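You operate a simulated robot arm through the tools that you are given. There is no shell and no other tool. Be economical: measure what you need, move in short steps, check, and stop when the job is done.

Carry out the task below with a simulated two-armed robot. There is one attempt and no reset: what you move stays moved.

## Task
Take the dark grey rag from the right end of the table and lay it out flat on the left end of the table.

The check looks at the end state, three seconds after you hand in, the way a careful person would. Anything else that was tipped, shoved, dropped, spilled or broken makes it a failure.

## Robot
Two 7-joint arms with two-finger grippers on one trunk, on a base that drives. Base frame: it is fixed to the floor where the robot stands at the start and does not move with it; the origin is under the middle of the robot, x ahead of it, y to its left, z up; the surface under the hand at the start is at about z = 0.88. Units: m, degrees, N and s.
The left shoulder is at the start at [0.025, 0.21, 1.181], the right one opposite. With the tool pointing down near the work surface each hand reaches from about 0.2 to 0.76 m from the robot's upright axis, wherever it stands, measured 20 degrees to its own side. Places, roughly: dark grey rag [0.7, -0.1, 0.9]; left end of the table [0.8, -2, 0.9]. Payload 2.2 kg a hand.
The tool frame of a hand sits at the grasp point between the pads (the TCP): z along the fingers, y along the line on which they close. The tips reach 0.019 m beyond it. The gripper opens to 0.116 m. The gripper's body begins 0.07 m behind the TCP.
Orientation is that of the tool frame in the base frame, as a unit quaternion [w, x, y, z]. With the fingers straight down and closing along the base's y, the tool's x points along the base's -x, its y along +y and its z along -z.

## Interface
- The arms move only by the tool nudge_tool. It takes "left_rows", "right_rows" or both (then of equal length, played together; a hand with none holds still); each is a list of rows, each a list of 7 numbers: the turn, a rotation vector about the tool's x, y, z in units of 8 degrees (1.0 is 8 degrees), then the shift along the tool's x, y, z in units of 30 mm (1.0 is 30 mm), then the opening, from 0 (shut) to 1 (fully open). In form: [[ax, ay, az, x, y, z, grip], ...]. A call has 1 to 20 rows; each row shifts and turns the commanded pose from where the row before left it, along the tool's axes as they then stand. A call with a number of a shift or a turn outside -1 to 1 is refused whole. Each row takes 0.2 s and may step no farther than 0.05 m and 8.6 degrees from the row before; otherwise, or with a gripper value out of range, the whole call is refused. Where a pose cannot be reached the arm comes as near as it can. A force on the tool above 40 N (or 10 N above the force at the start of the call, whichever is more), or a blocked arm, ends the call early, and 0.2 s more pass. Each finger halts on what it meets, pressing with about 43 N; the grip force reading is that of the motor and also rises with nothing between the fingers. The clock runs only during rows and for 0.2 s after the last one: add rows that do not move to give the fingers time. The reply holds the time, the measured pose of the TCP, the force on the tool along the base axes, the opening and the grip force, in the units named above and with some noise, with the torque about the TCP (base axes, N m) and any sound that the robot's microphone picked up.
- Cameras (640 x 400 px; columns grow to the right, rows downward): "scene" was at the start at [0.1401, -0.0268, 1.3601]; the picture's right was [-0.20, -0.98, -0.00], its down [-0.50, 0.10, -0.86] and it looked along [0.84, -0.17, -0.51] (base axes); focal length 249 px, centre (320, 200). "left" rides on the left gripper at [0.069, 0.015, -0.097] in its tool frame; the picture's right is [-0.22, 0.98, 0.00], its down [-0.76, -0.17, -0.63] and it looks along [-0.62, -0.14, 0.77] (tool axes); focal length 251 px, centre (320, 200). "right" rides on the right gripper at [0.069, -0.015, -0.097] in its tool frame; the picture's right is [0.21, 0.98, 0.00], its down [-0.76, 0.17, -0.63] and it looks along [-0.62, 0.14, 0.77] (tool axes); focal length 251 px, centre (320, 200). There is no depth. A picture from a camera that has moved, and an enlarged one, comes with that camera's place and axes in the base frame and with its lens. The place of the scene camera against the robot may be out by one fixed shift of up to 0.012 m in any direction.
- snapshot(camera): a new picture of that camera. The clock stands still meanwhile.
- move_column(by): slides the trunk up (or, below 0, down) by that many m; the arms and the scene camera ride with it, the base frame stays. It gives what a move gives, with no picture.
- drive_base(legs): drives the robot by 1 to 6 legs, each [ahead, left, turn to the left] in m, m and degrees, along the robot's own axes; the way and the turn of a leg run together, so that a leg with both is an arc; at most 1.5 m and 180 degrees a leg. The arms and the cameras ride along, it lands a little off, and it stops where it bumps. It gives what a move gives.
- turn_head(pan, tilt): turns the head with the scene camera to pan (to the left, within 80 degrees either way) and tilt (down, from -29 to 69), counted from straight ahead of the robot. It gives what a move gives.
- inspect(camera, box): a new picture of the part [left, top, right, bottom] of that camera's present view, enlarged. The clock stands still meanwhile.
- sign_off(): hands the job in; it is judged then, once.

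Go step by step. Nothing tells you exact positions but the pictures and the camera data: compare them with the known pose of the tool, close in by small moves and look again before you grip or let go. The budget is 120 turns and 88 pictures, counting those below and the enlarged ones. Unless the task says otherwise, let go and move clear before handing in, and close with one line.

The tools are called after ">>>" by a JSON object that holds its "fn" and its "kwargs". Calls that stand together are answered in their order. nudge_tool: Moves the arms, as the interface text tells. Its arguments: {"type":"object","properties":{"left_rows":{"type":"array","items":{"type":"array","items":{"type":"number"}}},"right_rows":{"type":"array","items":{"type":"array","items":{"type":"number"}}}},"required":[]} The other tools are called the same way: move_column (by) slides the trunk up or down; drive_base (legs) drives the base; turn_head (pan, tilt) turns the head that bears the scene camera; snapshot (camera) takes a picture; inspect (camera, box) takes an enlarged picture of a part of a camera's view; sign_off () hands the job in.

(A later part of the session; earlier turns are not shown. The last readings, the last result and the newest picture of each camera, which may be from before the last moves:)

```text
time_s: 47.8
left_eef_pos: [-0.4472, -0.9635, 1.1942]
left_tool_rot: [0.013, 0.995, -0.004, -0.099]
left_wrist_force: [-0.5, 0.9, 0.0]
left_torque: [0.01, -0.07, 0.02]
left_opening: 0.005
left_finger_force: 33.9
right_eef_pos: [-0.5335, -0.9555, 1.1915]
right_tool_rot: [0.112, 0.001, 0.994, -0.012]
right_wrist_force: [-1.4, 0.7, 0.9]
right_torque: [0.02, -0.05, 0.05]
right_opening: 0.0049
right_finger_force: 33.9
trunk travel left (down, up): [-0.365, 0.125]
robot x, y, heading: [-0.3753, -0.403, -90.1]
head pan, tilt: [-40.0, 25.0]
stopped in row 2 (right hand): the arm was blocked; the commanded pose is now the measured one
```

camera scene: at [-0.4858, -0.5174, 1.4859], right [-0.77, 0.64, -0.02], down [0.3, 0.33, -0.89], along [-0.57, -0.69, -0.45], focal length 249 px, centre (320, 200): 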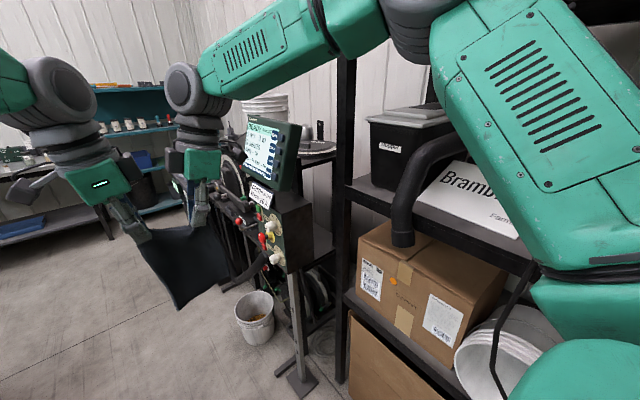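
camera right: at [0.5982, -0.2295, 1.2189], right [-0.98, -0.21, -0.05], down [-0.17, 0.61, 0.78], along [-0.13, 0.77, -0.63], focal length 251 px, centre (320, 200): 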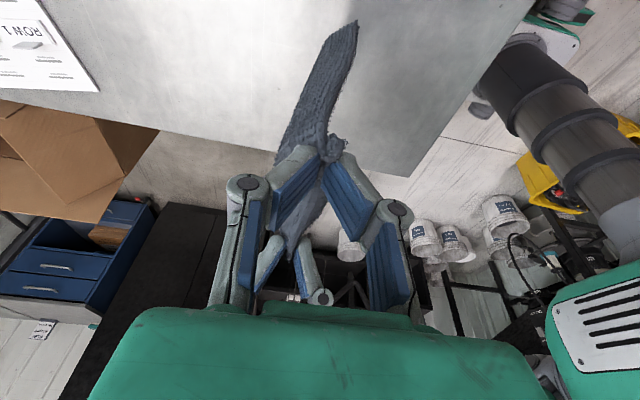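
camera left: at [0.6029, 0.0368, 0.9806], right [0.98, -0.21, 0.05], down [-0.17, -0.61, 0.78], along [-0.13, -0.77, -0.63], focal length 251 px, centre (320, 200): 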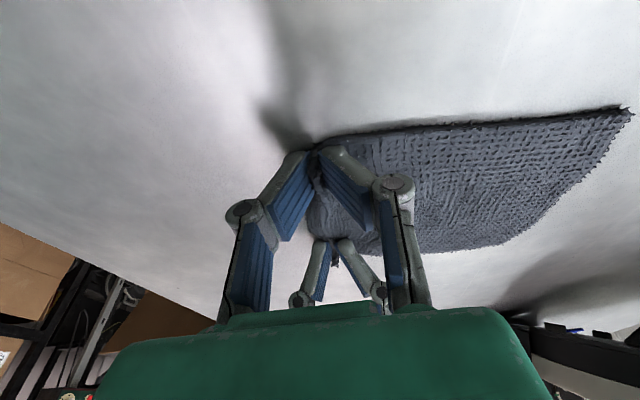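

The lateral sway keeps going without any clear contact. I'll try a tiny base move to re-seat it and see whether it calms.

>>> {"fn": "drive_base", "kwargs": {"legs": [[-0.08, 0, 0]]}}

>>> {"fn": "nudge_tool", "kwargs": {"left_rows": [[0, 0, 0, 0, 0, 0, 0], [0, 0, 0, 0, 0, 0, 0]], "right_rows": [[0, 0, 0, 0, 0, 0, 0], [0, 0, 0, 0, 0, 0, 0]]}}

>>> {"fn": "nudge_tool", "kwargs": {"left_rows": [[0, 0, 0, 0, 0, 0, 0], [0, 0, 0, 0, 0, 0, 0]], "right_rows": [[0, 0, 0, 0, 0, 0, 0], [0, 0, 0, 0, 0, 0, 0]]}}

>>> {"fn": "nudge_tool", "kwargs": {"left_rows": [[0, 0, 0, 0, 0, 0, 0], [0, 0, 0, 0, 0, 0, 0]], "right_rows": [[0, 0, 0, 0, 0, 0, 0], [0, 0, 0, 0, 0, 0, 0]]}}

```text
time_s: 48.9
left_eef_pos: [-0.4033, -0.8866, 1.198]
left_tool_rot: [0.013, 0.993, -0.001, -0.115]
left_wrist_force: [0.5, 0.5, 1.0]
left_torque: [0.07, 0.04, 0.05]
left_opening: 0.0048
left_finger_force: 33.3
right_eef_pos: [-0.489, -0.8766, 1.1952]
right_tool_rot: [0.097, -0.002, 0.995, -0.012]
right_wrist_force: [1.7, 0.1, -0.3]
right_torque: [-0.01, 0.1, 0.07]
right_opening: 0.0048
right_finger_force: 33.9
trunk travel left (down, up): [-0.365, 0.125]
robot x, y, heading: [-0.371, -0.3247, -89.9]
head pan, tilt: [-40.0, 25.0]
```

```text
time_s: 49.7
left_eef_pos: [-0.419, -0.87, 1.2054]
left_tool_rot: [0.02, 0.994, -0.004, -0.111]
left_wrist_force: [-0.2, 1.6, -1.2]
left_torque: [-0.02, -0.01, 0.02]
left_opening: 0.0051
left_finger_force: 33.2
right_eef_pos: [-0.5045, -0.8611, 1.2026]
right_tool_rot: [0.099, 0.0, 0.995, -0.019]
right_wrist_force: [0.1, 0.6, 0.3]
right_torque: [-0.07, 0.03, 0.06]
right_opening: 0.0051
right_finger_force: 33.5
trunk travel left (down, up): [-0.365, 0.125]
robot x, y, heading: [-0.3759, -0.3243, -90.0]
head pan, tilt: [-40.0, 25.0]
stopped in row 2 (left hand): the arm was blocked; the commanded pose is now the measured one
```

```text
time_s: 50.3
left_eef_pos: [-0.4371, -0.8716, 1.2022]
left_tool_rot: [0.019, 0.994, -0.005, -0.106]
left_wrist_force: [-1.6, 0.9, -0.8]
left_torque: [0.0, -0.08, 0.04]
left_opening: 0.005
left_finger_force: 33.3
right_eef_pos: [-0.5229, -0.8642, 1.1998]
right_tool_rot: [0.105, 0.002, 0.994, -0.016]
right_wrist_force: [-0.9, -0.3, -0.2]
right_torque: [-0.02, -0.06, 0.07]
right_opening: 0.0051
right_finger_force: 33.4
trunk travel left (down, up): [-0.365, 0.125]
robot x, y, heading: [-0.3808, -0.3221, -90.0]
head pan, tilt: [-40.0, 25.0]
```

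```text
time_s: 51.1
left_eef_pos: [-0.419, -0.8705, 1.205]
left_tool_rot: [0.02, 0.994, -0.002, -0.109]
left_wrist_force: [-0.6, 0.4, -0.6]
left_torque: [0.05, -0.03, 0.05]
left_opening: 0.0051
left_finger_force: 33.6
right_eef_pos: [-0.5054, -0.8596, 1.2028]
right_tool_rot: [0.101, -0.002, 0.995, -0.019]
right_wrist_force: [-0.7, 0.5, 0.5]
right_torque: [-0.05, -0.07, 0.09]
right_opening: 0.0051
right_finger_force: 33.6
trunk travel left (down, up): [-0.365, 0.125]
robot x, y, heading: [-0.3722, -0.3228, -90.0]
head pan, tilt: [-40.0, 25.0]
stopped in row 2 (left hand): the arm was blocked; the commanded pose is now the measured one
```

The hand would pass too close to the control panel in this heading (shoulder width vs. panel at x≈-0.76). Better to face the table (+x) and go sideways, with the arms over the carton and table edge. I'll turn back left 90° here and check.

>>> {"fn": "drive_base", "kwargs": {"legs": [[0, 0, 45], [0, 0, 45]]}}

>>> {"fn": "turn_head", "kwargs": {"pan": -30, "tilt": 40}}

>>> {"fn": "snapshot", "kwargs": {"camera": "scene"}}

>>> {"fn": "turn_head", "kwargs": {"pan": -30, "tilt": 42}}

```text
time_s: 55.6
left_eef_pos: [0.176, -0.3807, 1.2034]
left_tool_rot: [0.089, 0.706, 0.7, -0.061]
left_wrist_force: [-0.4, -0.8, -0.6]
left_torque: [0.05, -0.02, -0.01]
left_opening: 0.0051
left_finger_force: 33.7
right_eef_pos: [0.1664, -0.4676, 1.1999]
right_tool_rot: [0.088, -0.702, 0.704, 0.061]
right_wrist_force: [-0.2, -0.5, -0.3]
right_torque: [0.08, 0.05, -0.08]
right_opening: 0.0052
right_finger_force: 33.1
trunk travel left (down, up): [-0.365, 0.125]
robot x, y, heading: [-0.3709, -0.3229, -0.4]
head pan, tilt: [-40.0, 25.0]
```

```text
time_s: 56.4
left_eef_pos: [0.1716, -0.3677, 1.2053]
left_tool_rot: [0.093, 0.706, 0.699, -0.065]
left_wrist_force: [-1.0, -0.1, 1.0]
left_torque: [-0.02, -0.04, -0.01]
left_opening: 0.0048
left_finger_force: 33.4
right_eef_pos: [0.1633, -0.4547, 1.2048]
right_tool_rot: [0.084, -0.703, 0.704, 0.057]
right_wrist_force: [0.6, 1.8, -0.3]
right_torque: [0.0, 0.02, -0.06]
right_opening: 0.0051
right_finger_force: 33.6
trunk travel left (down, up): [-0.365, 0.125]
robot x, y, heading: [-0.3703, -0.3267, -0.2]
head pan, tilt: [-30.0, 40.0]
```

```text
60 pictures are left
camera scene: at [-0.2456, -0.3528, 1.3864], right [-0.5, -0.86, 0.01], down [-0.56, 0.31, -0.77], along [0.66, -0.4, -0.64], focal length 249 px, centre (320, 200)
```

scene: 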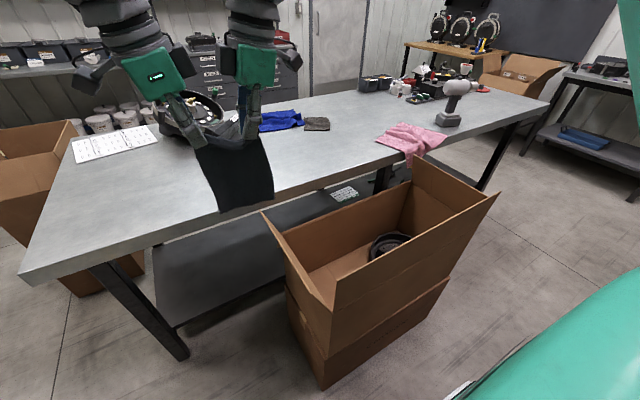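

```text
time_s: 57.0
left_eef_pos: [0.1717, -0.3542, 1.2071]
left_tool_rot: [0.096, 0.706, 0.699, -0.068]
left_wrist_force: [1.1, 0.8, 0.2]
left_torque: [-0.08, 0.01, -0.03]
left_opening: 0.0048
left_finger_force: 33.0
right_eef_pos: [0.162, -0.4407, 1.2048]
right_tool_rot: [-0.082, 0.704, -0.704, -0.053]
right_wrist_force: [-1.2, 1.3, -0.3]
right_torque: [-0.1, -0.04, -0.08]
right_opening: 0.0051
right_finger_force: 33.3
trunk travel left (down, up): [-0.365, 0.125]
robot x, y, heading: [-0.3701, -0.3225, 0.0]
head pan, tilt: [-30.0, 42.0]
```

The view shows the carton's near side at x≈0.03–0.07 and the way beside it free. I'll sidestep to the right in stages with x≈-0.33.

>>> {"fn": "drive_base", "kwargs": {"legs": [[0.04, 0, 0], [0, -0.6, 0]]}}

>>> {"fn": "snapshot", "kwargs": {"camera": "scene"}}

```text
time_s: 60.9
left_eef_pos: [0.2077, -0.9639, 1.2052]
left_tool_rot: [0.094, 0.708, 0.697, -0.065]
left_wrist_force: [1.2, 0.6, 0.2]
left_torque: [-0.08, 0.0, -0.02]
left_opening: 0.0048
left_finger_force: 33.3
right_eef_pos: [0.1972, -1.0518, 1.2039]
right_tool_rot: [0.082, -0.7, 0.707, 0.056]
right_wrist_force: [-1.1, 2.2, -1.6]
right_torque: [-0.03, -0.04, -0.09]
right_opening: 0.0052
right_finger_force: 33.4
trunk travel left (down, up): [-0.365, 0.125]
robot x, y, heading: [-0.3347, -0.9265, -0.7]
head pan, tilt: [-30.0, 42.0]
```

```text
59 pictures are left
camera scene: at [-0.2098, -0.9365, 1.3832], right [-0.51, -0.86, 0.02], down [-0.58, 0.32, -0.75], along [0.64, -0.39, -0.66], focal length 249 px, centre (320, 200)
```

scene: 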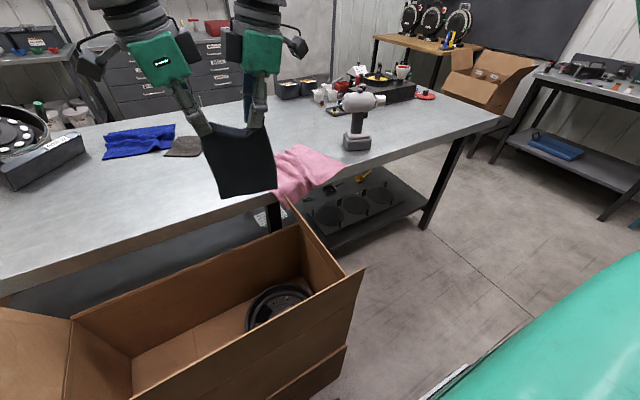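

Clear so far. Continuing sideways past the carton.

>>> {"fn": "drive_base", "kwargs": {"legs": [[0, -0.45, 0.7], [0, -0.5, 0]]}}

>>> {"fn": "turn_head", "kwargs": {"pan": -10, "tilt": 35}}

>>> {"fn": "snapshot", "kwargs": {"camera": "scene"}}

```text
time_s: 66.1
left_eef_pos: [0.2017, -1.8675, 1.213]
left_tool_rot: [0.107, 0.701, 0.702, -0.07]
left_wrist_force: [0.6, 3.8, 0.9]
left_torque: [-0.23, 0.06, -0.04]
left_opening: 0.0051
left_finger_force: 33.5
right_eef_pos: [0.1907, -1.9525, 1.2111]
right_tool_rot: [-0.078, 0.71, -0.699, -0.045]
right_wrist_force: [0.2, 2.7, -0.2]
right_torque: [-0.25, -0.06, -0.11]
right_opening: 0.0049
right_finger_force: 33.3
trunk travel left (down, up): [-0.365, 0.125]
robot x, y, heading: [-0.3346, -1.8574, 0.6]
head pan, tilt: [-30.0, 42.0]
```

```text
time_s: 66.9
left_eef_pos: [0.2016, -1.8722, 1.2178]
left_tool_rot: [0.103, 0.7, 0.704, -0.065]
left_wrist_force: [0.6, 1.4, 1.5]
left_torque: [-0.1, -0.01, -0.04]
left_opening: 0.0052
left_finger_force: 32.7
right_eef_pos: [0.1881, -1.958, 1.2114]
right_tool_rot: [-0.082, 0.711, -0.697, -0.047]
right_wrist_force: [-0.2, 2.7, -0.6]
right_torque: [-0.08, -0.05, -0.06]
right_opening: 0.0051
right_finger_force: 33.3
trunk travel left (down, up): [-0.365, 0.125]
robot x, y, heading: [-0.3329, -1.8521, 0.1]
head pan, tilt: [-10.0, 35.0]
```

```text
58 pictures are left
camera scene: at [-0.1976, -1.8564, 1.3936], right [-0.17, -0.98, 0.01], down [-0.57, 0.09, -0.82], along [0.81, -0.15, -0.57], focal length 249 px, centre (320, 200)
```

scene: 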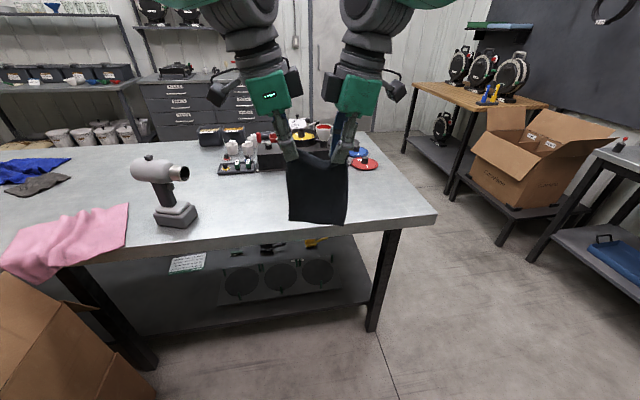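

I'm in front of the target end: its near corner is at about (0.40, -2.36), with trays and discs further back. The area behind the rag is hidden, so I'll shift right a little and look again.

>>> {"fn": "drive_base", "kwargs": {"legs": [[0.05, -0.12, 0]]}}

>>> {"fn": "turn_head", "kwargs": {"pan": 0, "tilt": 35}}

>>> {"fn": "snapshot", "kwargs": {"camera": "scene"}}

>>> {"fn": "turn_head", "kwargs": {"pan": 0, "tilt": 36}}

```text
time_s: 68.5
left_eef_pos: [0.2379, -2.0597, 1.2268]
left_tool_rot: [0.104, 0.703, 0.702, -0.045]
left_wrist_force: [-0.8, -2.9, -0.4]
left_torque: [0.24, -0.1, 0.01]
left_opening: 0.005
left_finger_force: 33.5
right_eef_pos: [0.2227, -2.1386, 1.2091]
right_tool_rot: [-0.1, 0.705, -0.699, -0.062]
right_wrist_force: [0.9, -2.5, -0.4]
right_torque: [0.29, 0.03, -0.01]
right_opening: 0.0051
right_finger_force: 33.6
trunk travel left (down, up): [-0.365, 0.125]
robot x, y, heading: [-0.2874, -1.9755, -0.3]
head pan, tilt: [-10.0, 35.0]
stopped in leg 1: the robot was blocked; the commanded pose is now the measured one
```

```text
time_s: 69.2
left_eef_pos: [0.2396, -1.9736, 1.228]
left_tool_rot: [0.123, 0.699, 0.701, -0.071]
left_wrist_force: [0.5, 0.9, -1.0]
left_torque: [-0.08, 0.03, -0.02]
left_opening: 0.005
left_finger_force: 33.7
right_eef_pos: [0.2204, -2.0554, 1.2114]
right_tool_rot: [-0.077, 0.709, -0.7, -0.04]
right_wrist_force: [-0.3, 1.9, -0.7]
right_torque: [-0.05, 0.0, -0.03]
right_opening: 0.0052
right_finger_force: 33.4
trunk travel left (down, up): [-0.365, 0.125]
robot x, y, heading: [-0.2969, -1.9603, -0.3]
head pan, tilt: [0.0, 35.0]
```

```text
57 pictures are left
camera scene: at [-0.1414, -1.9043, 1.3896], right [0.0, -1.0, 0.04], down [-0.58, -0.03, -0.81], along [0.81, -0.03, -0.58], focal length 249 px, centre (320, 200)
```

scene: 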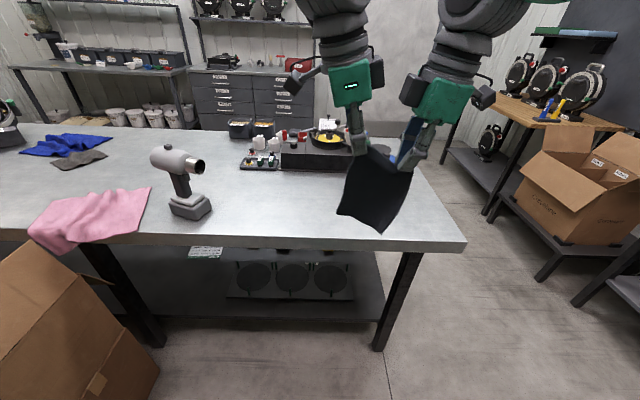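

```text
time_s: 69.8
left_eef_pos: [0.2353, -1.9806, 1.2352]
left_tool_rot: [0.127, 0.698, 0.702, -0.065]
left_wrist_force: [-0.7, 0.2, 0.5]
left_torque: [-0.03, -0.04, 0.0]
left_opening: 0.005
left_finger_force: 33.7
right_eef_pos: [0.2175, -2.0593, 1.2162]
right_tool_rot: [-0.081, 0.713, -0.696, -0.04]
right_wrist_force: [-0.3, -0.3, 1.5]
right_torque: [-0.03, -0.1, -0.08]
right_opening: 0.0052
right_finger_force: 34.0
trunk travel left (down, up): [-0.365, 0.125]
robot x, y, heading: [-0.2878, -1.9654, 0.3]
head pan, tilt: [0.0, 36.0]
```

The free spot on the target end is x≈0.45–0.74, y≈-1.85..-2.25 (black tray front at x≈0.77). I'll drive forward toward the table.

>>> {"fn": "drive_base", "kwargs": {"legs": [[0.2, 0, 0]]}}

>>> {"fn": "turn_head", "kwargs": {"pan": 0, "tilt": 45}}

>>> {"fn": "turn_head", "kwargs": {"pan": 0, "tilt": 44}}

>>> {"fn": "snapshot", "kwargs": {"camera": "scene"}}

```text
time_s: 71.4
left_eef_pos: [0.4262, -2.0766, 1.2334]
left_tool_rot: [0.104, 0.704, 0.701, -0.039]
left_wrist_force: [-1.0, -4.3, 0.3]
left_torque: [0.36, -0.08, 0.04]
left_opening: 0.0051
left_finger_force: 33.5
right_eef_pos: [0.4103, -2.1578, 1.2126]
right_tool_rot: [-0.108, 0.706, -0.698, -0.059]
right_wrist_force: [0.0, -3.3, 1.0]
right_torque: [0.27, -0.05, -0.07]
right_opening: 0.0052
right_finger_force: 33.5
trunk travel left (down, up): [-0.365, 0.125]
robot x, y, heading: [-0.0882, -1.983, -0.1]
head pan, tilt: [0.0, 36.0]
```

```text
time_s: 72.1
left_eef_pos: [0.4347, -2.0449, 1.2309]
left_tool_rot: [0.114, 0.702, 0.7, -0.056]
left_wrist_force: [0.4, 0.0, -0.1]
left_torque: [0.07, 0.01, 0.01]
left_opening: 0.0051
left_finger_force: 33.4
right_eef_pos: [0.4206, -2.1235, 1.2141]
right_tool_rot: [-0.092, 0.707, -0.7, -0.051]
right_wrist_force: [-0.3, -1.1, -0.7]
right_torque: [0.11, 0.02, -0.05]
right_opening: 0.0052
right_finger_force: 33.5
trunk travel left (down, up): [-0.365, 0.125]
robot x, y, heading: [-0.09, -1.9909, -0.0]
head pan, tilt: [0.0, 45.0]
```

```text
time_s: 72.7
left_eef_pos: [0.4359, -1.9615, 1.2349]
left_tool_rot: [0.134, 0.696, 0.701, -0.072]
left_wrist_force: [0.2, 2.6, 1.8]
left_torque: [-0.2, 0.1, -0.06]
left_opening: 0.0049
left_finger_force: 34.0
right_eef_pos: [0.4185, -2.0416, 1.2195]
right_tool_rot: [-0.075, 0.711, -0.698, -0.03]
right_wrist_force: [-1.2, 3.1, -0.4]
right_torque: [-0.2, -0.03, -0.03]
right_opening: 0.0052
right_finger_force: 34.0
trunk travel left (down, up): [-0.365, 0.125]
robot x, y, heading: [-0.0846, -1.9714, 0.1]
head pan, tilt: [0.0, 44.0]
```

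```text
56 pictures are left
camera scene: at [0.0457, -1.9298, 1.3793], right [0.0, -1.0, 0.03], down [-0.7, -0.03, -0.72], along [0.72, -0.02, -0.7], focal length 249 px, centre (320, 200)
```

scene: 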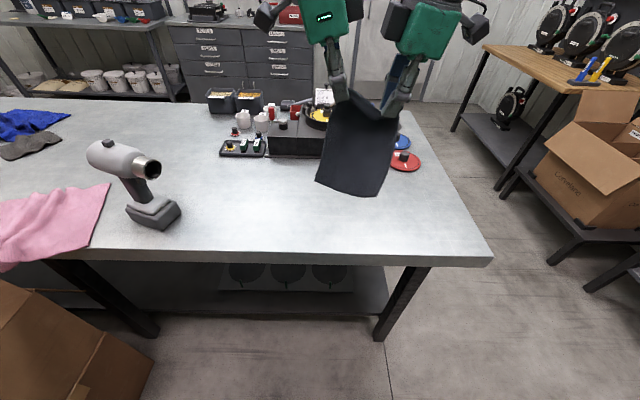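

The body is still rolling ±5 cm from the sidestep. I'll wait with plain holds and see whether it dies down.

>>> {"fn": "nudge_tool", "kwargs": {"left_rows": [[0, 0, 0, 0, 0, 0, 0], [0, 0, 0, 0, 0, 0, 0], [0, 0, 0, 0, 0, 0, 0], [0, 0, 0, 0, 0, 0, 0], [0, 0, 0, 0, 0, 0, 0], [0, 0, 0, 0, 0, 0, 0], [0, 0, 0, 0, 0, 0, 0], [0, 0, 0, 0, 0, 0, 0], [0, 0, 0, 0, 0, 0, 0], [0, 0, 0, 0, 0, 0, 0], [0, 0, 0, 0, 0, 0, 0], [0, 0, 0, 0, 0, 0, 0], [0, 0, 0, 0, 0, 0, 0], [0, 0, 0, 0, 0, 0, 0], [0, 0, 0, 0, 0, 0, 0], [0, 0, 0, 0, 0, 0, 0], [0, 0, 0, 0, 0, 0, 0], [0, 0, 0, 0, 0, 0, 0], [0, 0, 0, 0, 0, 0, 0], [0, 0, 0, 0, 0, 0, 0]], "right_rows": [[0, 0, 0, 0, 0, 0, 0], [0, 0, 0, 0, 0, 0, 0], [0, 0, 0, 0, 0, 0, 0], [0, 0, 0, 0, 0, 0, 0], [0, 0, 0, 0, 0, 0, 0], [0, 0, 0, 0, 0, 0, 0], [0, 0, 0, 0, 0, 0, 0], [0, 0, 0, 0, 0, 0, 0], [0, 0, 0, 0, 0, 0, 0], [0, 0, 0, 0, 0, 0, 0], [0, 0, 0, 0, 0, 0, 0], [0, 0, 0, 0, 0, 0, 0], [0, 0, 0, 0, 0, 0, 0], [0, 0, 0, 0, 0, 0, 0], [0, 0, 0, 0, 0, 0, 0], [0, 0, 0, 0, 0, 0, 0], [0, 0, 0, 0, 0, 0, 0], [0, 0, 0, 0, 0, 0, 0], [0, 0, 0, 0, 0, 0, 0], [0, 0, 0, 0, 0, 0, 0]]}}

>>> {"fn": "drive_base", "kwargs": {"legs": [[0, 0, 0]]}}

>>> {"fn": "drive_base", "kwargs": {"legs": [[0, 0, 0]]}}

>>> {"fn": "drive_base", "kwargs": {"legs": [[0, 0, 0]]}}

>>> {"fn": "drive_base", "kwargs": {"legs": [[0, 0, 0]]}}

```text
time_s: 77.1
left_eef_pos: [0.4298, -2.0168, 1.2363]
left_tool_rot: [0.125, 0.7, 0.7, -0.062]
left_wrist_force: [-0.3, -0.1, 0.6]
left_torque: [-0.03, -0.05, 0.01]
left_opening: 0.0052
left_finger_force: 33.3
right_eef_pos: [0.4132, -2.0962, 1.2207]
right_tool_rot: [-0.085, 0.708, -0.7, -0.041]
right_wrist_force: [0.4, -0.6, 0.0]
right_torque: [-0.07, 0.01, -0.06]
right_opening: 0.0057
right_finger_force: 33.4
trunk travel left (down, up): [-0.365, 0.125]
robot x, y, heading: [-0.0913, -1.999, 0.1]
head pan, tilt: [0.0, 44.0]
stopped in row 20 (left hand): the arm was blocked; the commanded pose is now the measured one
```

```text
time_s: 77.8
left_eef_pos: [0.4268, -2.0748, 1.2327]
left_tool_rot: [0.112, 0.705, 0.699, -0.048]
left_wrist_force: [-0.7, -4.4, 0.3]
left_torque: [0.27, -0.11, 0.04]
left_opening: 0.0052
left_finger_force: 33.8
right_eef_pos: [0.416, -2.1546, 1.218]
right_tool_rot: [-0.1, 0.704, -0.701, -0.055]
right_wrist_force: [-0.3, -3.0, 1.2]
right_torque: [0.24, -0.01, -0.05]
right_opening: 0.0054
right_finger_force: 34.0
trunk travel left (down, up): [-0.365, 0.125]
robot x, y, heading: [-0.0871, -2.005, 0.1]
head pan, tilt: [0.0, 44.0]
```

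```text
time_s: 78.5
left_eef_pos: [0.4234, -2.0631, 1.2352]
left_tool_rot: [0.119, 0.706, 0.697, -0.053]
left_wrist_force: [-1.1, -1.0, -0.2]
left_torque: [0.09, -0.08, 0.05]
left_opening: 0.0049
left_finger_force: 33.5
right_eef_pos: [0.4122, -2.1432, 1.2204]
right_tool_rot: [-0.096, 0.703, -0.702, -0.049]
right_wrist_force: [-0.4, -1.5, 0.1]
right_torque: [0.09, -0.03, -0.02]
right_opening: 0.0054
right_finger_force: 33.5
trunk travel left (down, up): [-0.365, 0.125]
robot x, y, heading: [-0.0876, -2.0126, 0.1]
head pan, tilt: [0.0, 44.0]
```

```text
time_s: 79.2
left_eef_pos: [0.4198, -2.0257, 1.2377]
left_tool_rot: [0.128, 0.703, 0.696, -0.063]
left_wrist_force: [0.3, 0.9, -0.2]
left_torque: [-0.08, -0.04, 0.04]
left_opening: 0.0051
left_finger_force: 33.5
right_eef_pos: [0.4082, -2.1037, 1.225]
right_tool_rot: [-0.085, 0.706, -0.702, -0.038]
right_wrist_force: [0.2, 1.2, 0.5]
right_torque: [-0.15, 0.0, -0.04]
right_opening: 0.0058
right_finger_force: 34.0
trunk travel left (down, up): [-0.365, 0.125]
robot x, y, heading: [-0.085, -2.0117, 0.4]
head pan, tilt: [0.0, 44.0]
```

```text
time_s: 79.9
left_eef_pos: [0.4181, -2.0179, 1.241]
left_tool_rot: [0.129, 0.701, 0.698, -0.059]
left_wrist_force: [0.5, 1.7, 0.1]
left_torque: [-0.11, -0.01, 0.01]
left_opening: 0.0052
left_finger_force: 33.3
right_eef_pos: [0.4037, -2.0974, 1.2269]
right_tool_rot: [-0.088, 0.708, -0.7, -0.036]
right_wrist_force: [-0.7, 1.0, 0.4]
right_torque: [-0.12, -0.01, -0.06]
right_opening: 0.0054
right_finger_force: 33.8
trunk travel left (down, up): [-0.365, 0.125]
robot x, y, heading: [-0.0884, -2.003, 0.0]
head pan, tilt: [0.0, 44.0]
```

The sway is smaller now. I'll move forward to the same stand-off as at the start, lower the trunk for stability, and check.

>>> {"fn": "drive_base", "kwargs": {"legs": [[0.08, 0, 0]]}}

>>> {"fn": "move_column", "kwargs": {"by": -0.08}}

>>> {"fn": "drive_base", "kwargs": {"legs": [[0, 0, 0]]}}

>>> {"fn": "drive_base", "kwargs": {"legs": [[0, 0, 0]]}}

>>> {"fn": "drive_base", "kwargs": {"legs": [[0, 0, 0]]}}

>>> {"fn": "snapshot", "kwargs": {"camera": "scene"}}

```text
time_s: 81.0
left_eef_pos: [0.4919, -2.0116, 1.2437]
left_tool_rot: [0.132, 0.701, 0.699, -0.059]
left_wrist_force: [0.7, 1.7, 0.4]
left_torque: [-0.08, -0.01, -0.01]
left_opening: 0.0052
left_finger_force: 33.7
right_eef_pos: [0.4777, -2.0906, 1.2297]
right_tool_rot: [-0.089, 0.709, -0.698, -0.033]
right_wrist_force: [-0.2, 2.0, -0.8]
right_torque: [-0.12, -0.04, -0.11]
right_opening: 0.0054
right_finger_force: 33.8
trunk travel left (down, up): [-0.365, 0.125]
robot x, y, heading: [-0.0086, -1.997, 0.2]
head pan, tilt: [0.0, 44.0]
```

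```text
time_s: 82.1
left_eef_pos: [0.4915, -2.0778, 1.1598]
left_tool_rot: [0.113, 0.704, 0.7, -0.041]
left_wrist_force: [-0.6, -0.4, -0.8]
left_torque: [0.05, -0.08, 0.03]
left_opening: 0.0052
left_finger_force: 33.7
right_eef_pos: [0.478, -2.1551, 1.1437]
right_tool_rot: [-0.107, 0.705, -0.699, -0.052]
right_wrist_force: [0.5, -1.0, 0.4]
right_torque: [0.05, 0.0, -0.08]
right_opening: 0.0056
right_finger_force: 34.1
trunk travel left (down, up): [-0.285, 0.205]
robot x, y, heading: [-0.0086, -2.0034, 0.5]
head pan, tilt: [0.0, 44.0]
```

```text
time_s: 82.8
left_eef_pos: [0.4901, -2.0508, 1.1614]
left_tool_rot: [0.12, 0.702, 0.7, -0.048]
left_wrist_force: [0.5, -0.6, 0.8]
left_torque: [0.02, -0.06, 0.0]
left_opening: 0.0051
left_finger_force: 33.5
right_eef_pos: [0.4791, -2.1294, 1.1468]
right_tool_rot: [-0.099, 0.706, -0.699, -0.046]
right_wrist_force: [0.2, 0.2, 0.1]
right_torque: [0.03, 0.0, -0.03]
right_opening: 0.0054
right_finger_force: 33.9
trunk travel left (down, up): [-0.285, 0.205]
robot x, y, heading: [-0.0081, -1.9983, 0.3]
head pan, tilt: [0.0, 44.0]
```

```text
time_s: 83.5
left_eef_pos: [0.4879, -2.0262, 1.1636]
left_tool_rot: [0.127, 0.701, 0.7, -0.052]
left_wrist_force: [0.7, 1.5, 0.1]
left_torque: [-0.18, 0.01, -0.01]
left_opening: 0.0049
left_finger_force: 33.5
right_eef_pos: [0.4741, -2.1033, 1.1493]
right_tool_rot: [-0.094, 0.709, -0.698, -0.038]
right_wrist_force: [-0.8, 1.2, 0.4]
right_torque: [-0.12, -0.03, -0.05]
right_opening: 0.0052
right_finger_force: 33.5
trunk travel left (down, up): [-0.285, 0.205]
robot x, y, heading: [-0.0113, -1.9894, 0.3]
head pan, tilt: [0.0, 44.0]
```

```text
time_s: 84.2
left_eef_pos: [0.4856, -2.0228, 1.1662]
left_tool_rot: [0.126, 0.699, 0.702, -0.05]
left_wrist_force: [0.7, 2.0, 0.8]
left_torque: [-0.11, -0.03, -0.02]
left_opening: 0.0051
left_finger_force: 33.3
right_eef_pos: [0.4702, -2.1017, 1.1497]
right_tool_rot: [-0.096, 0.711, -0.695, -0.039]
right_wrist_force: [0.0, 1.3, 0.4]
right_torque: [-0.12, -0.05, -0.05]
right_opening: 0.0053
right_finger_force: 34.3
trunk travel left (down, up): [-0.285, 0.205]
robot x, y, heading: [-0.009, -1.984, 0.2]
head pan, tilt: [0.0, 44.0]
```

```text
55 pictures are left
camera scene: at [0.1241, -1.9704, 1.3], right [0.01, -1.0, 0.01], down [-0.7, -0.01, -0.72], along [0.72, 0.0, -0.7], focal length 249 px, centre (320, 200)
```

scene: 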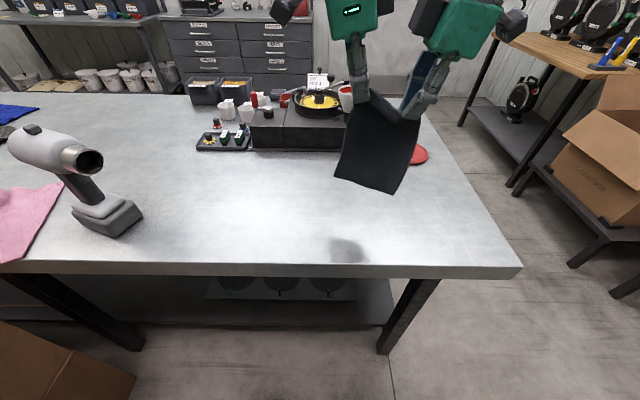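

Hands are at x≈0.48, fairly calm now. I'll extend both arms to x≈0.675, level them, take out the small forward tilt, and restore the spread.

>>> {"fn": "nudge_tool", "kwargs": {"left_rows": [[0.09, 0, 0, 0.048, 0.779, 0.1, 0], [0.09, 0, 0, 0.048, 0.779, 0.1, 0], [0.09, 0, 0, 0.048, 0.779, 0.1, 0], [0.09, 0, 0, 0.048, 0.779, 0.1, 0], [0.09, 0, 0, 0.048, 0.779, 0.1, 0], [0.09, 0, 0, 0.048, 0.779, 0.1, 0], [0.09, 0, 0, 0.048, 0.779, 0.1, 0], [0.09, 0, 0, 0.048, 0.779, 0.1, 0]], "right_rows": [[-0.07, 0, 0, 0.059, -0.848, 0.04, 0], [-0.07, 0, 0, 0.059, -0.848, 0.04, 0], [-0.07, 0, 0, 0.059, -0.848, 0.04, 0], [-0.07, 0, 0, 0.059, -0.848, 0.04, 0], [-0.07, 0, 0, 0.059, -0.848, 0.04, 0], [-0.07, 0, 0, 0.059, -0.848, 0.04, 0], [-0.07, 0, 0, 0.059, -0.848, 0.04, 0], [-0.07, 0, 0, 0.059, -0.848, 0.04, 0]]}}

>>> {"fn": "drive_base", "kwargs": {"legs": [[0, 0, 0]]}}

>>> {"fn": "snapshot", "kwargs": {"camera": "scene"}}

```text
time_s: 86.0
left_eef_pos: [0.636, -1.9905, 1.143]
left_tool_rot: [0.095, 0.705, 0.698, -0.089]
left_wrist_force: [12.2, -22.8, -0.3]
left_torque: [-0.4, -0.19, 0.25]
left_opening: 0.0054
left_finger_force: 34.2
left hand out of reach, approached as far as the arm can: row 6, 7, 8
right_eef_pos: [0.6745, -2.0904, 1.1486]
right_tool_rot: [-0.066, 0.718, -0.69, -0.068]
right_wrist_force: [-11.5, 25.5, -0.2]
right_torque: [0.42, 0.29, 0.04]
right_opening: 0.0058
right_finger_force: 34.0
trunk travel left (down, up): [-0.285, 0.205]
robot x, y, heading: [-0.0108, -1.9772, 0.5]
head pan, tilt: [0.0, 44.0]
```

```text
time_s: 86.7
left_eef_pos: [0.637, -2.0085, 1.145]
left_tool_rot: [0.091, 0.705, 0.699, -0.081]
left_wrist_force: [11.1, -25.0, -0.5]
left_torque: [-0.33, -0.12, 0.14]
left_opening: 0.0051
left_finger_force: 34.0
right_eef_pos: [0.674, -2.1103, 1.1503]
right_tool_rot: [-0.073, 0.715, -0.692, -0.068]
right_wrist_force: [-11.0, 26.1, 0.9]
right_torque: [0.46, 0.17, 0.05]
right_opening: 0.0058
right_finger_force: 34.1
trunk travel left (down, up): [-0.285, 0.205]
robot x, y, heading: [-0.0062, -1.9831, 0.2]
head pan, tilt: [0.0, 44.0]
```

```text
54 pictures are left
camera scene: at [0.1274, -1.9881, 1.2997], right [0.01, -1.0, 0.0], down [-0.7, 0.0, -0.72], along [0.72, 0.01, -0.7], focal length 249 px, centre (320, 200)
```

scene: 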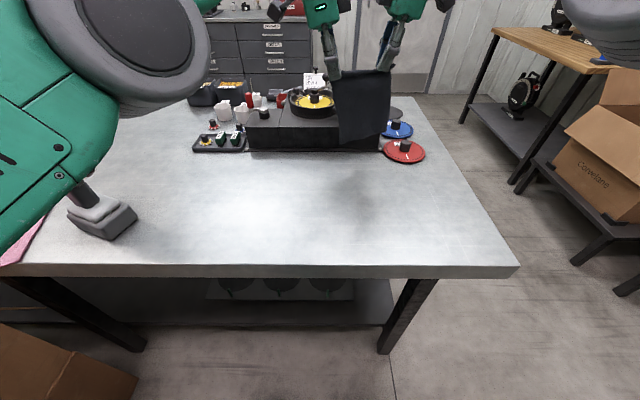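

The rag came taut because the left arm hit its reach limit. I'll bring the right hand level with the left and relax the tension.

>>> {"fn": "nudge_tool", "kwargs": {"left_rows": [[0, 0, 0, 0, 0, 0, 0], [0, 0, 0, 0, 0, 0, 0], [0, 0, 0, 0, 0, 0, 0]], "right_rows": [[0, 0, 0, -0.15, 0.5, 0, 0], [0, 0, 0, -0.1, 0.5, 0, 0], [0, 0, 0, -0.1, 0.25, 0, 0]]}}

>>> {"fn": "drive_base", "kwargs": {"legs": [[0, 0, -8]]}}

>>> {"fn": "drive_base", "kwargs": {"legs": [[0, 0, 0]]}}

>>> {"fn": "snapshot", "kwargs": {"camera": "scene"}}

```text
time_s: 87.5
left_eef_pos: [0.6394, -2.0097, 1.1493]
left_tool_rot: [0.091, 0.705, 0.698, -0.082]
left_wrist_force: [-0.4, 0.6, 0.2]
left_torque: [-0.01, 0.06, -0.03]
left_opening: 0.005
left_finger_force: 33.6
right_eef_pos: [0.6298, -2.1013, 1.1546]
right_tool_rot: [-0.075, 0.715, -0.692, -0.066]
right_wrist_force: [0.1, 0.1, -0.6]
right_torque: [-0.01, -0.05, 0.03]
right_opening: 0.0056
right_finger_force: 33.8
trunk travel left (down, up): [-0.285, 0.205]
robot x, y, heading: [-0.0075, -1.9834, 0.3]
head pan, tilt: [0.0, 44.0]
```

```text
time_s: 88.5
left_eef_pos: [0.6333, -2.0695, 1.1512]
left_tool_rot: [0.092, 0.75, 0.648, -0.095]
left_wrist_force: [0.1, 0.9, 0.7]
left_torque: [-0.09, 0.06, 0.07]
left_opening: 0.0051
left_finger_force: 33.5
right_eef_pos: [0.6114, -2.1577, 1.1559]
right_tool_rot: [0.071, -0.667, 0.74, 0.054]
right_wrist_force: [0.4, 1.1, -1.7]
right_torque: [-0.12, -0.01, 0.07]
right_opening: 0.0057
right_finger_force: 33.8
trunk travel left (down, up): [-0.285, 0.205]
robot x, y, heading: [-0.0068, -1.9789, -7.4]
head pan, tilt: [0.0, 44.0]
```

```text
time_s: 89.2
left_eef_pos: [0.6339, -2.0906, 1.1565]
left_tool_rot: [0.088, 0.751, 0.648, -0.089]
left_wrist_force: [0.5, -0.2, -0.2]
left_torque: [0.05, 0.03, 0.06]
left_opening: 0.0051
left_finger_force: 33.6
right_eef_pos: [0.6033, -2.1742, 1.1588]
right_tool_rot: [0.077, -0.667, 0.739, 0.057]
right_wrist_force: [0.2, 0.6, 0.4]
right_torque: [0.04, -0.03, 0.06]
right_opening: 0.0056
right_finger_force: 33.5
trunk travel left (down, up): [-0.285, 0.205]
robot x, y, heading: [-0.0082, -1.9723, -7.6]
head pan, tilt: [0.0, 44.0]
```

```text
53 pictures are left
camera scene: at [0.1247, -2.0128, 1.2996], right [-0.13, -0.99, -0.01], down [-0.69, 0.1, -0.72], along [0.71, -0.09, -0.7], focal length 249 px, centre (320, 200)
```

scene: 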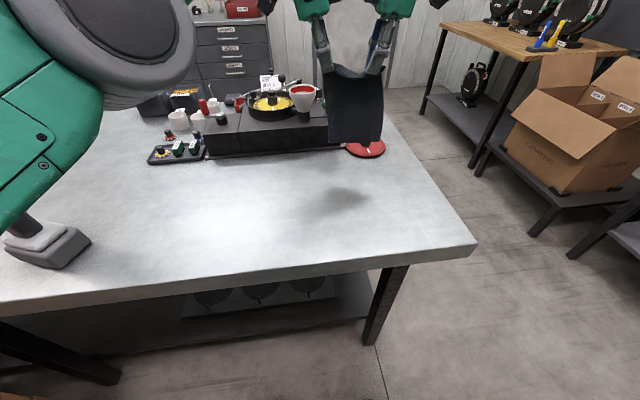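

Hands are level at z≈1.157 with the hem about 0.09 m above the table. I'll lower the trunk so the hem nearly touches.

>>> {"fn": "move_column", "kwargs": {"by": -0.07}}

>>> {"fn": "drive_base", "kwargs": {"legs": [[0, 0, 0]]}}

>>> {"fn": "snapshot", "kwargs": {"camera": "scene"}}

>>> {"fn": "snapshot", "kwargs": {"camera": "left"}}

```text
time_s: 90.3
left_eef_pos: [0.6384, -2.0539, 1.0924]
left_tool_rot: [0.099, 0.748, 0.649, -0.097]
left_wrist_force: [-0.4, 0.6, 1.2]
left_torque: [-0.08, 0.03, 0.05]
left_opening: 0.005
left_finger_force: 33.5
right_eef_pos: [0.6036, -2.1381, 1.0941]
right_tool_rot: [0.069, -0.669, 0.738, 0.046]
right_wrist_force: [0.0, 1.2, -0.8]
right_torque: [-0.08, -0.01, 0.08]
right_opening: 0.0056
right_finger_force: 33.7
trunk travel left (down, up): [-0.215, 0.275]
robot x, y, heading: [-0.0075, -1.9725, -7.5]
head pan, tilt: [0.0, 44.0]
```

```text
time_s: 91.0
left_eef_pos: [0.6389, -2.0666, 1.0921]
left_tool_rot: [0.096, 0.75, 0.648, -0.094]
left_wrist_force: [-0.6, 1.1, -0.1]
left_torque: [-0.04, 0.04, 0.01]
left_opening: 0.0052
left_finger_force: 33.9
right_eef_pos: [0.6023, -2.1484, 1.0921]
right_tool_rot: [0.072, -0.668, 0.739, 0.049]
right_wrist_force: [0.1, -0.1, 0.1]
right_torque: [-0.04, 0.02, 0.07]
right_opening: 0.0055
right_finger_force: 34.0
trunk travel left (down, up): [-0.215, 0.275]
robot x, y, heading: [-0.0074, -1.9739, -7.3]
head pan, tilt: [0.0, 44.0]
```

```text
52 pictures are left
camera scene: at [0.1263, -1.9953, 1.2298], right [-0.13, -0.99, 0.0], down [-0.69, 0.09, -0.72], along [0.71, -0.09, -0.7], focal length 249 px, centre (320, 200)
```

scene: 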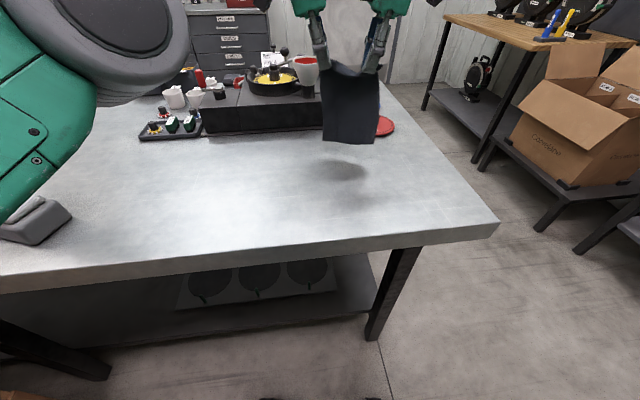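

```text
51 pictures are left
camera left: at [0.6645, -1.9779, 1.1659], right [0.94, -0.34, 0.08], down [-0.26, -0.53, 0.81], along [-0.24, -0.78, -0.59], focal length 251 px, centre (320, 200)
```

left: 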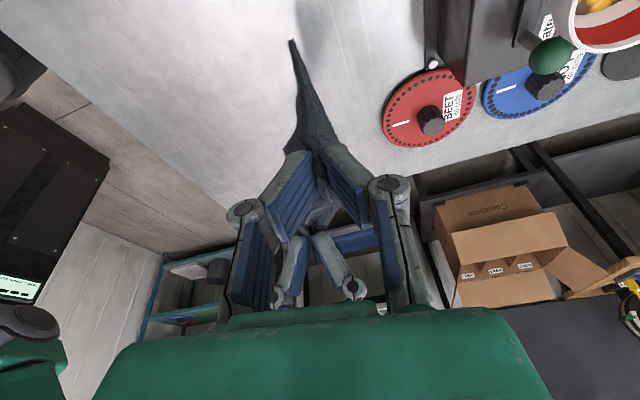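

The hem is about 4 cm above the table, clear of everything. Now I'll level the right hand and lay the rag with a lower-and-pull-back motion.

>>> {"fn": "nudge_tool", "kwargs": {"left_rows": [[0, 0, 0, 0.102, -0.008, 0.37, 0], [0, 0, 0, 0.102, -0.008, 0.37, 0], [0, 0, 0, 0.076, -0.674, 0.31, 0], [0, 0, 0, 0.076, -0.674, 0.31, 0], [0, 0, 0, 0.12, -0.678, 0.471, 0], [0, 0, 0, 0.12, -0.678, 0.471, 0]], "right_rows": [[0, 0, 0, 0.19, -0.32, 0.378, 0], [0, 0, 0, 0.19, -0.32, 0.378, 0], [0, 0, 0, 0.037, 0.678, 0.315, 0], [0, 0, 0, 0.037, 0.678, 0.315, 0], [0, 0, 0, 0.066, 0.682, 0.48, 0], [0, 0, 0, 0.066, 0.682, 0.48, 0]]}}

>>> {"fn": "snapshot", "kwargs": {"camera": "scene"}}

>>> {"fn": "snapshot", "kwargs": {"camera": "left"}}

```text
time_s: 92.4
left_eef_pos: [0.5509, -2.0697, 1.0222]
left_tool_rot: [0.096, 0.751, 0.647, -0.089]
left_wrist_force: [0.1, -0.2, 0.1]
left_torque: [0.01, 0.02, 0.05]
left_opening: 0.005
left_finger_force: 33.7
right_eef_pos: [0.5339, -2.1599, 1.0215]
right_tool_rot: [0.078, -0.668, 0.739, 0.049]
right_wrist_force: [-0.2, 0.3, 0.9]
right_torque: [0.0, 0.02, 0.07]
right_opening: 0.0055
right_finger_force: 33.7
trunk travel left (down, up): [-0.215, 0.275]
robot x, y, heading: [-0.0033, -1.9793, -7.7]
head pan, tilt: [0.0, 44.0]
```

```text
50 pictures are left
camera scene: at [0.1217, -2.0081, 1.2301], right [-0.13, -0.99, -0.01], down [-0.69, 0.1, -0.72], along [0.71, -0.09, -0.7], focal length 249 px, centre (320, 200)
```

scene: 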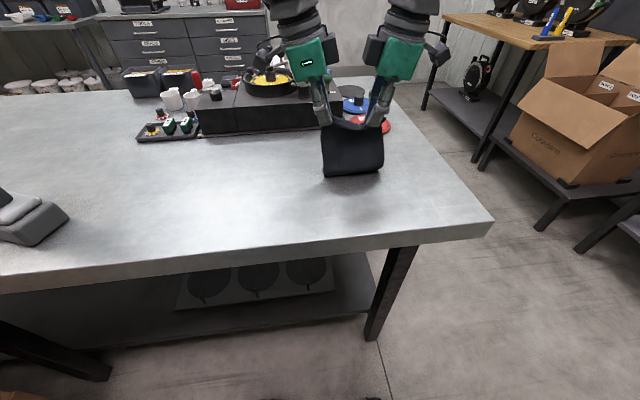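

```text
49 pictures are left
camera left: at [0.5771, -1.9803, 1.0967], right [0.93, -0.35, 0.08], down [-0.27, -0.54, 0.8], along [-0.23, -0.77, -0.59], focal length 251 px, centre (320, 200)
```

left: 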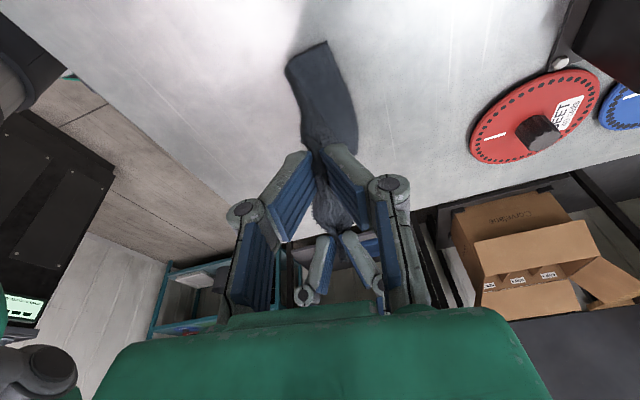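

The hem has landed and folds away from me as wanted, but it would put the near edge almost at the table's edge. I'll lift again, drive forward 0.1 m and redo the lay further in.

>>> {"fn": "move_column", "kwargs": {"by": 0.09}}

>>> {"fn": "drive_base", "kwargs": {"legs": [[0.1, 0, 0]]}}

>>> {"fn": "drive_base", "kwargs": {"legs": [[0, 0, 0]]}}

>>> {"fn": "snapshot", "kwargs": {"camera": "scene"}}

>>> {"fn": "snapshot", "kwargs": {"camera": "left"}}

```text
time_s: 93.7
left_eef_pos: [0.5571, -2.0463, 1.1114]
left_tool_rot: [0.099, 0.749, 0.648, -0.096]
left_wrist_force: [-0.1, 0.3, 1.1]
left_torque: [-0.06, 0.03, 0.04]
left_opening: 0.0052
left_finger_force: 33.3
right_eef_pos: [0.5378, -2.1367, 1.1109]
right_tool_rot: [0.07, -0.669, 0.738, 0.045]
right_wrist_force: [0.0, 0.7, -1.0]
right_torque: [-0.02, 0.0, 0.04]
right_opening: 0.0053
right_finger_force: 33.5
trunk travel left (down, up): [-0.305, 0.185]
robot x, y, heading: [-0.0065, -1.9715, -7.5]
head pan, tilt: [0.0, 44.0]
```

```text
time_s: 94.8
left_eef_pos: [0.6535, -2.068, 1.1108]
left_tool_rot: [0.098, 0.749, 0.648, -0.093]
left_wrist_force: [-0.1, 0.5, 0.1]
left_torque: [0.0, 0.03, 0.06]
left_opening: 0.0051
left_finger_force: 33.6
right_eef_pos: [0.638, -2.1599, 1.1097]
right_tool_rot: [0.073, -0.669, 0.738, 0.047]
right_wrist_force: [0.2, 0.4, -0.5]
right_torque: [0.01, 0.03, 0.08]
right_opening: 0.0055
right_finger_force: 33.7
trunk travel left (down, up): [-0.305, 0.185]
robot x, y, heading: [0.0934, -1.9882, -7.4]
head pan, tilt: [0.0, 44.0]
```

```text
time_s: 95.5
left_eef_pos: [0.652, -2.0623, 1.1112]
left_tool_rot: [0.1, 0.749, 0.648, -0.093]
left_wrist_force: [0.4, 0.0, -0.7]
left_torque: [-0.05, 0.0, 0.08]
left_opening: 0.0051
left_finger_force: 33.4
right_eef_pos: [0.6351, -2.1555, 1.1129]
right_tool_rot: [0.073, -0.669, 0.738, 0.046]
right_wrist_force: [-0.3, 1.0, 0.0]
right_torque: [-0.03, 0.03, 0.08]
right_opening: 0.0054
right_finger_force: 34.1
trunk travel left (down, up): [-0.305, 0.185]
robot x, y, heading: [0.0912, -1.9867, -7.5]
head pan, tilt: [0.0, 44.0]
```

```text
48 pictures are left
camera scene: at [0.2274, -1.9987, 1.3197], right [-0.13, -0.99, 0.01], down [-0.69, 0.09, -0.72], along [0.71, -0.1, -0.7], focal length 249 px, centre (320, 200)
```

scene: 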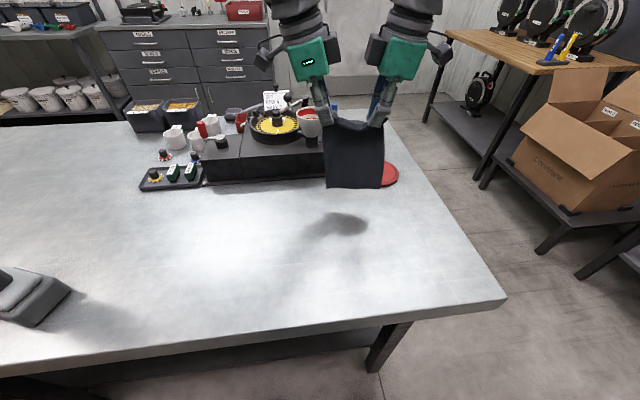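

```text
47 pictures are left
camera left: at [0.6786, -1.9734, 1.1854], right [0.94, -0.34, 0.08], down [-0.27, -0.53, 0.81], along [-0.23, -0.78, -0.58], focal length 251 px, centre (320, 200)
```

left: 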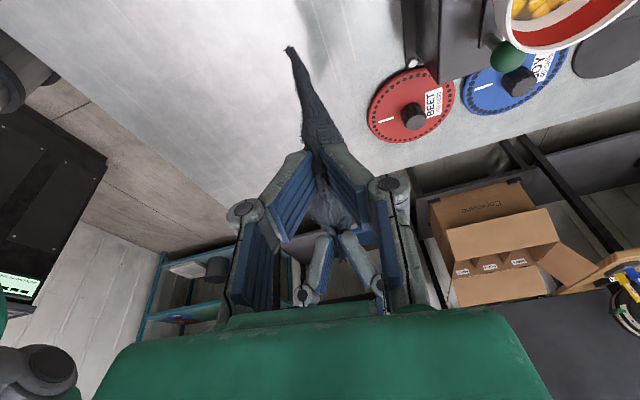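

Calm and well positioned now. Repeating the lay: down to touch, then pull back while lowering.

>>> {"fn": "nudge_tool", "kwargs": {"left_rows": [[0, 0, 0, 0.128, 0.22, 0.454, 0], [0, 0, 0, 0.128, 0.22, 0.454, 0], [0, 0, 0, 0.128, 0.22, 0.454, 0], [0, 0, 0, 0.076, -0.674, 0.31, 0], [0, 0, 0, 0.076, -0.674, 0.31, 0], [0, 0, 0, 0.12, -0.678, 0.471, 0], [0, 0, 0, 0.12, -0.678, 0.471, 0], [0, 0, 0, 0.143, -0.68, 0.552, 0], [0, 0, 0, 0.143, -0.68, 0.552, 0]], "right_rows": [[0, 0, 0, 0.087, -0.222, 0.464, 0], [0, 0, 0, 0.087, -0.222, 0.464, 0], [0, 0, 0, 0.087, -0.222, 0.464, 0], [0, 0, 0, 0.037, 0.678, 0.315, 0], [0, 0, 0, 0.037, 0.678, 0.315, 0], [0, 0, 0, 0.066, 0.682, 0.48, 0], [0, 0, 0, 0.066, 0.682, 0.48, 0], [0, 0, 0, 0.08, 0.684, 0.562, 0], [0, 0, 0, 0.08, 0.684, 0.562, 0]]}}

>>> {"fn": "snapshot", "kwargs": {"camera": "scene"}}

>>> {"fn": "snapshot", "kwargs": {"camera": "left"}}

```text
time_s: 97.5
left_eef_pos: [0.5488, -2.0577, 0.9855]
left_tool_rot: [0.1, 0.749, 0.648, -0.089]
left_wrist_force: [0.1, -0.2, -0.1]
left_torque: [-0.01, 0.03, 0.04]
left_opening: 0.0052
left_finger_force: 33.4
right_eef_pos: [0.5331, -2.1481, 0.9853]
right_tool_rot: [0.076, -0.669, 0.738, 0.044]
right_wrist_force: [0.7, 0.2, -0.1]
right_torque: [0.02, 0.02, 0.05]
right_opening: 0.0057
right_finger_force: 33.5
trunk travel left (down, up): [-0.305, 0.185]
robot x, y, heading: [0.093, -1.9881, -7.5]
head pan, tilt: [0.0, 44.0]
```

```text
46 pictures are left
camera scene: at [0.2237, -2.0062, 1.3201], right [-0.13, -0.99, 0.0], down [-0.69, 0.09, -0.72], along [0.71, -0.09, -0.7], focal length 249 px, centre (320, 200)
```

scene: 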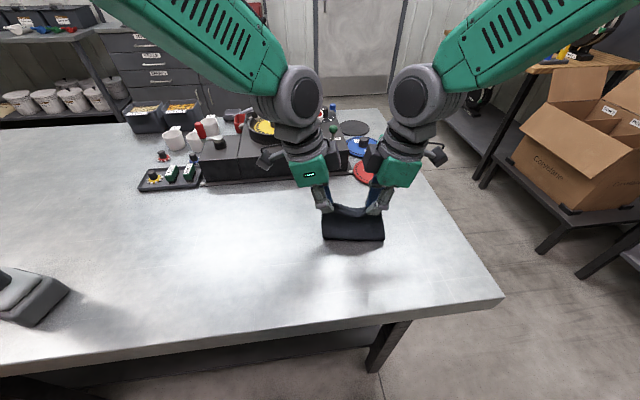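

```text
45 pictures are left
camera left: at [0.5742, -1.968, 1.0604], right [0.94, -0.34, 0.09], down [-0.27, -0.53, 0.8], along [-0.23, -0.78, -0.59], focal length 251 px, centre (320, 200)
```

left: 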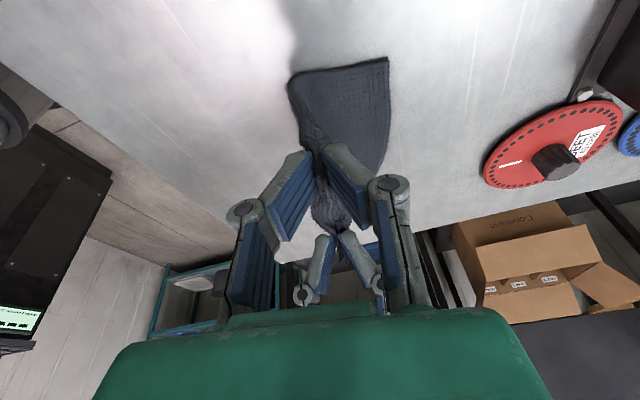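

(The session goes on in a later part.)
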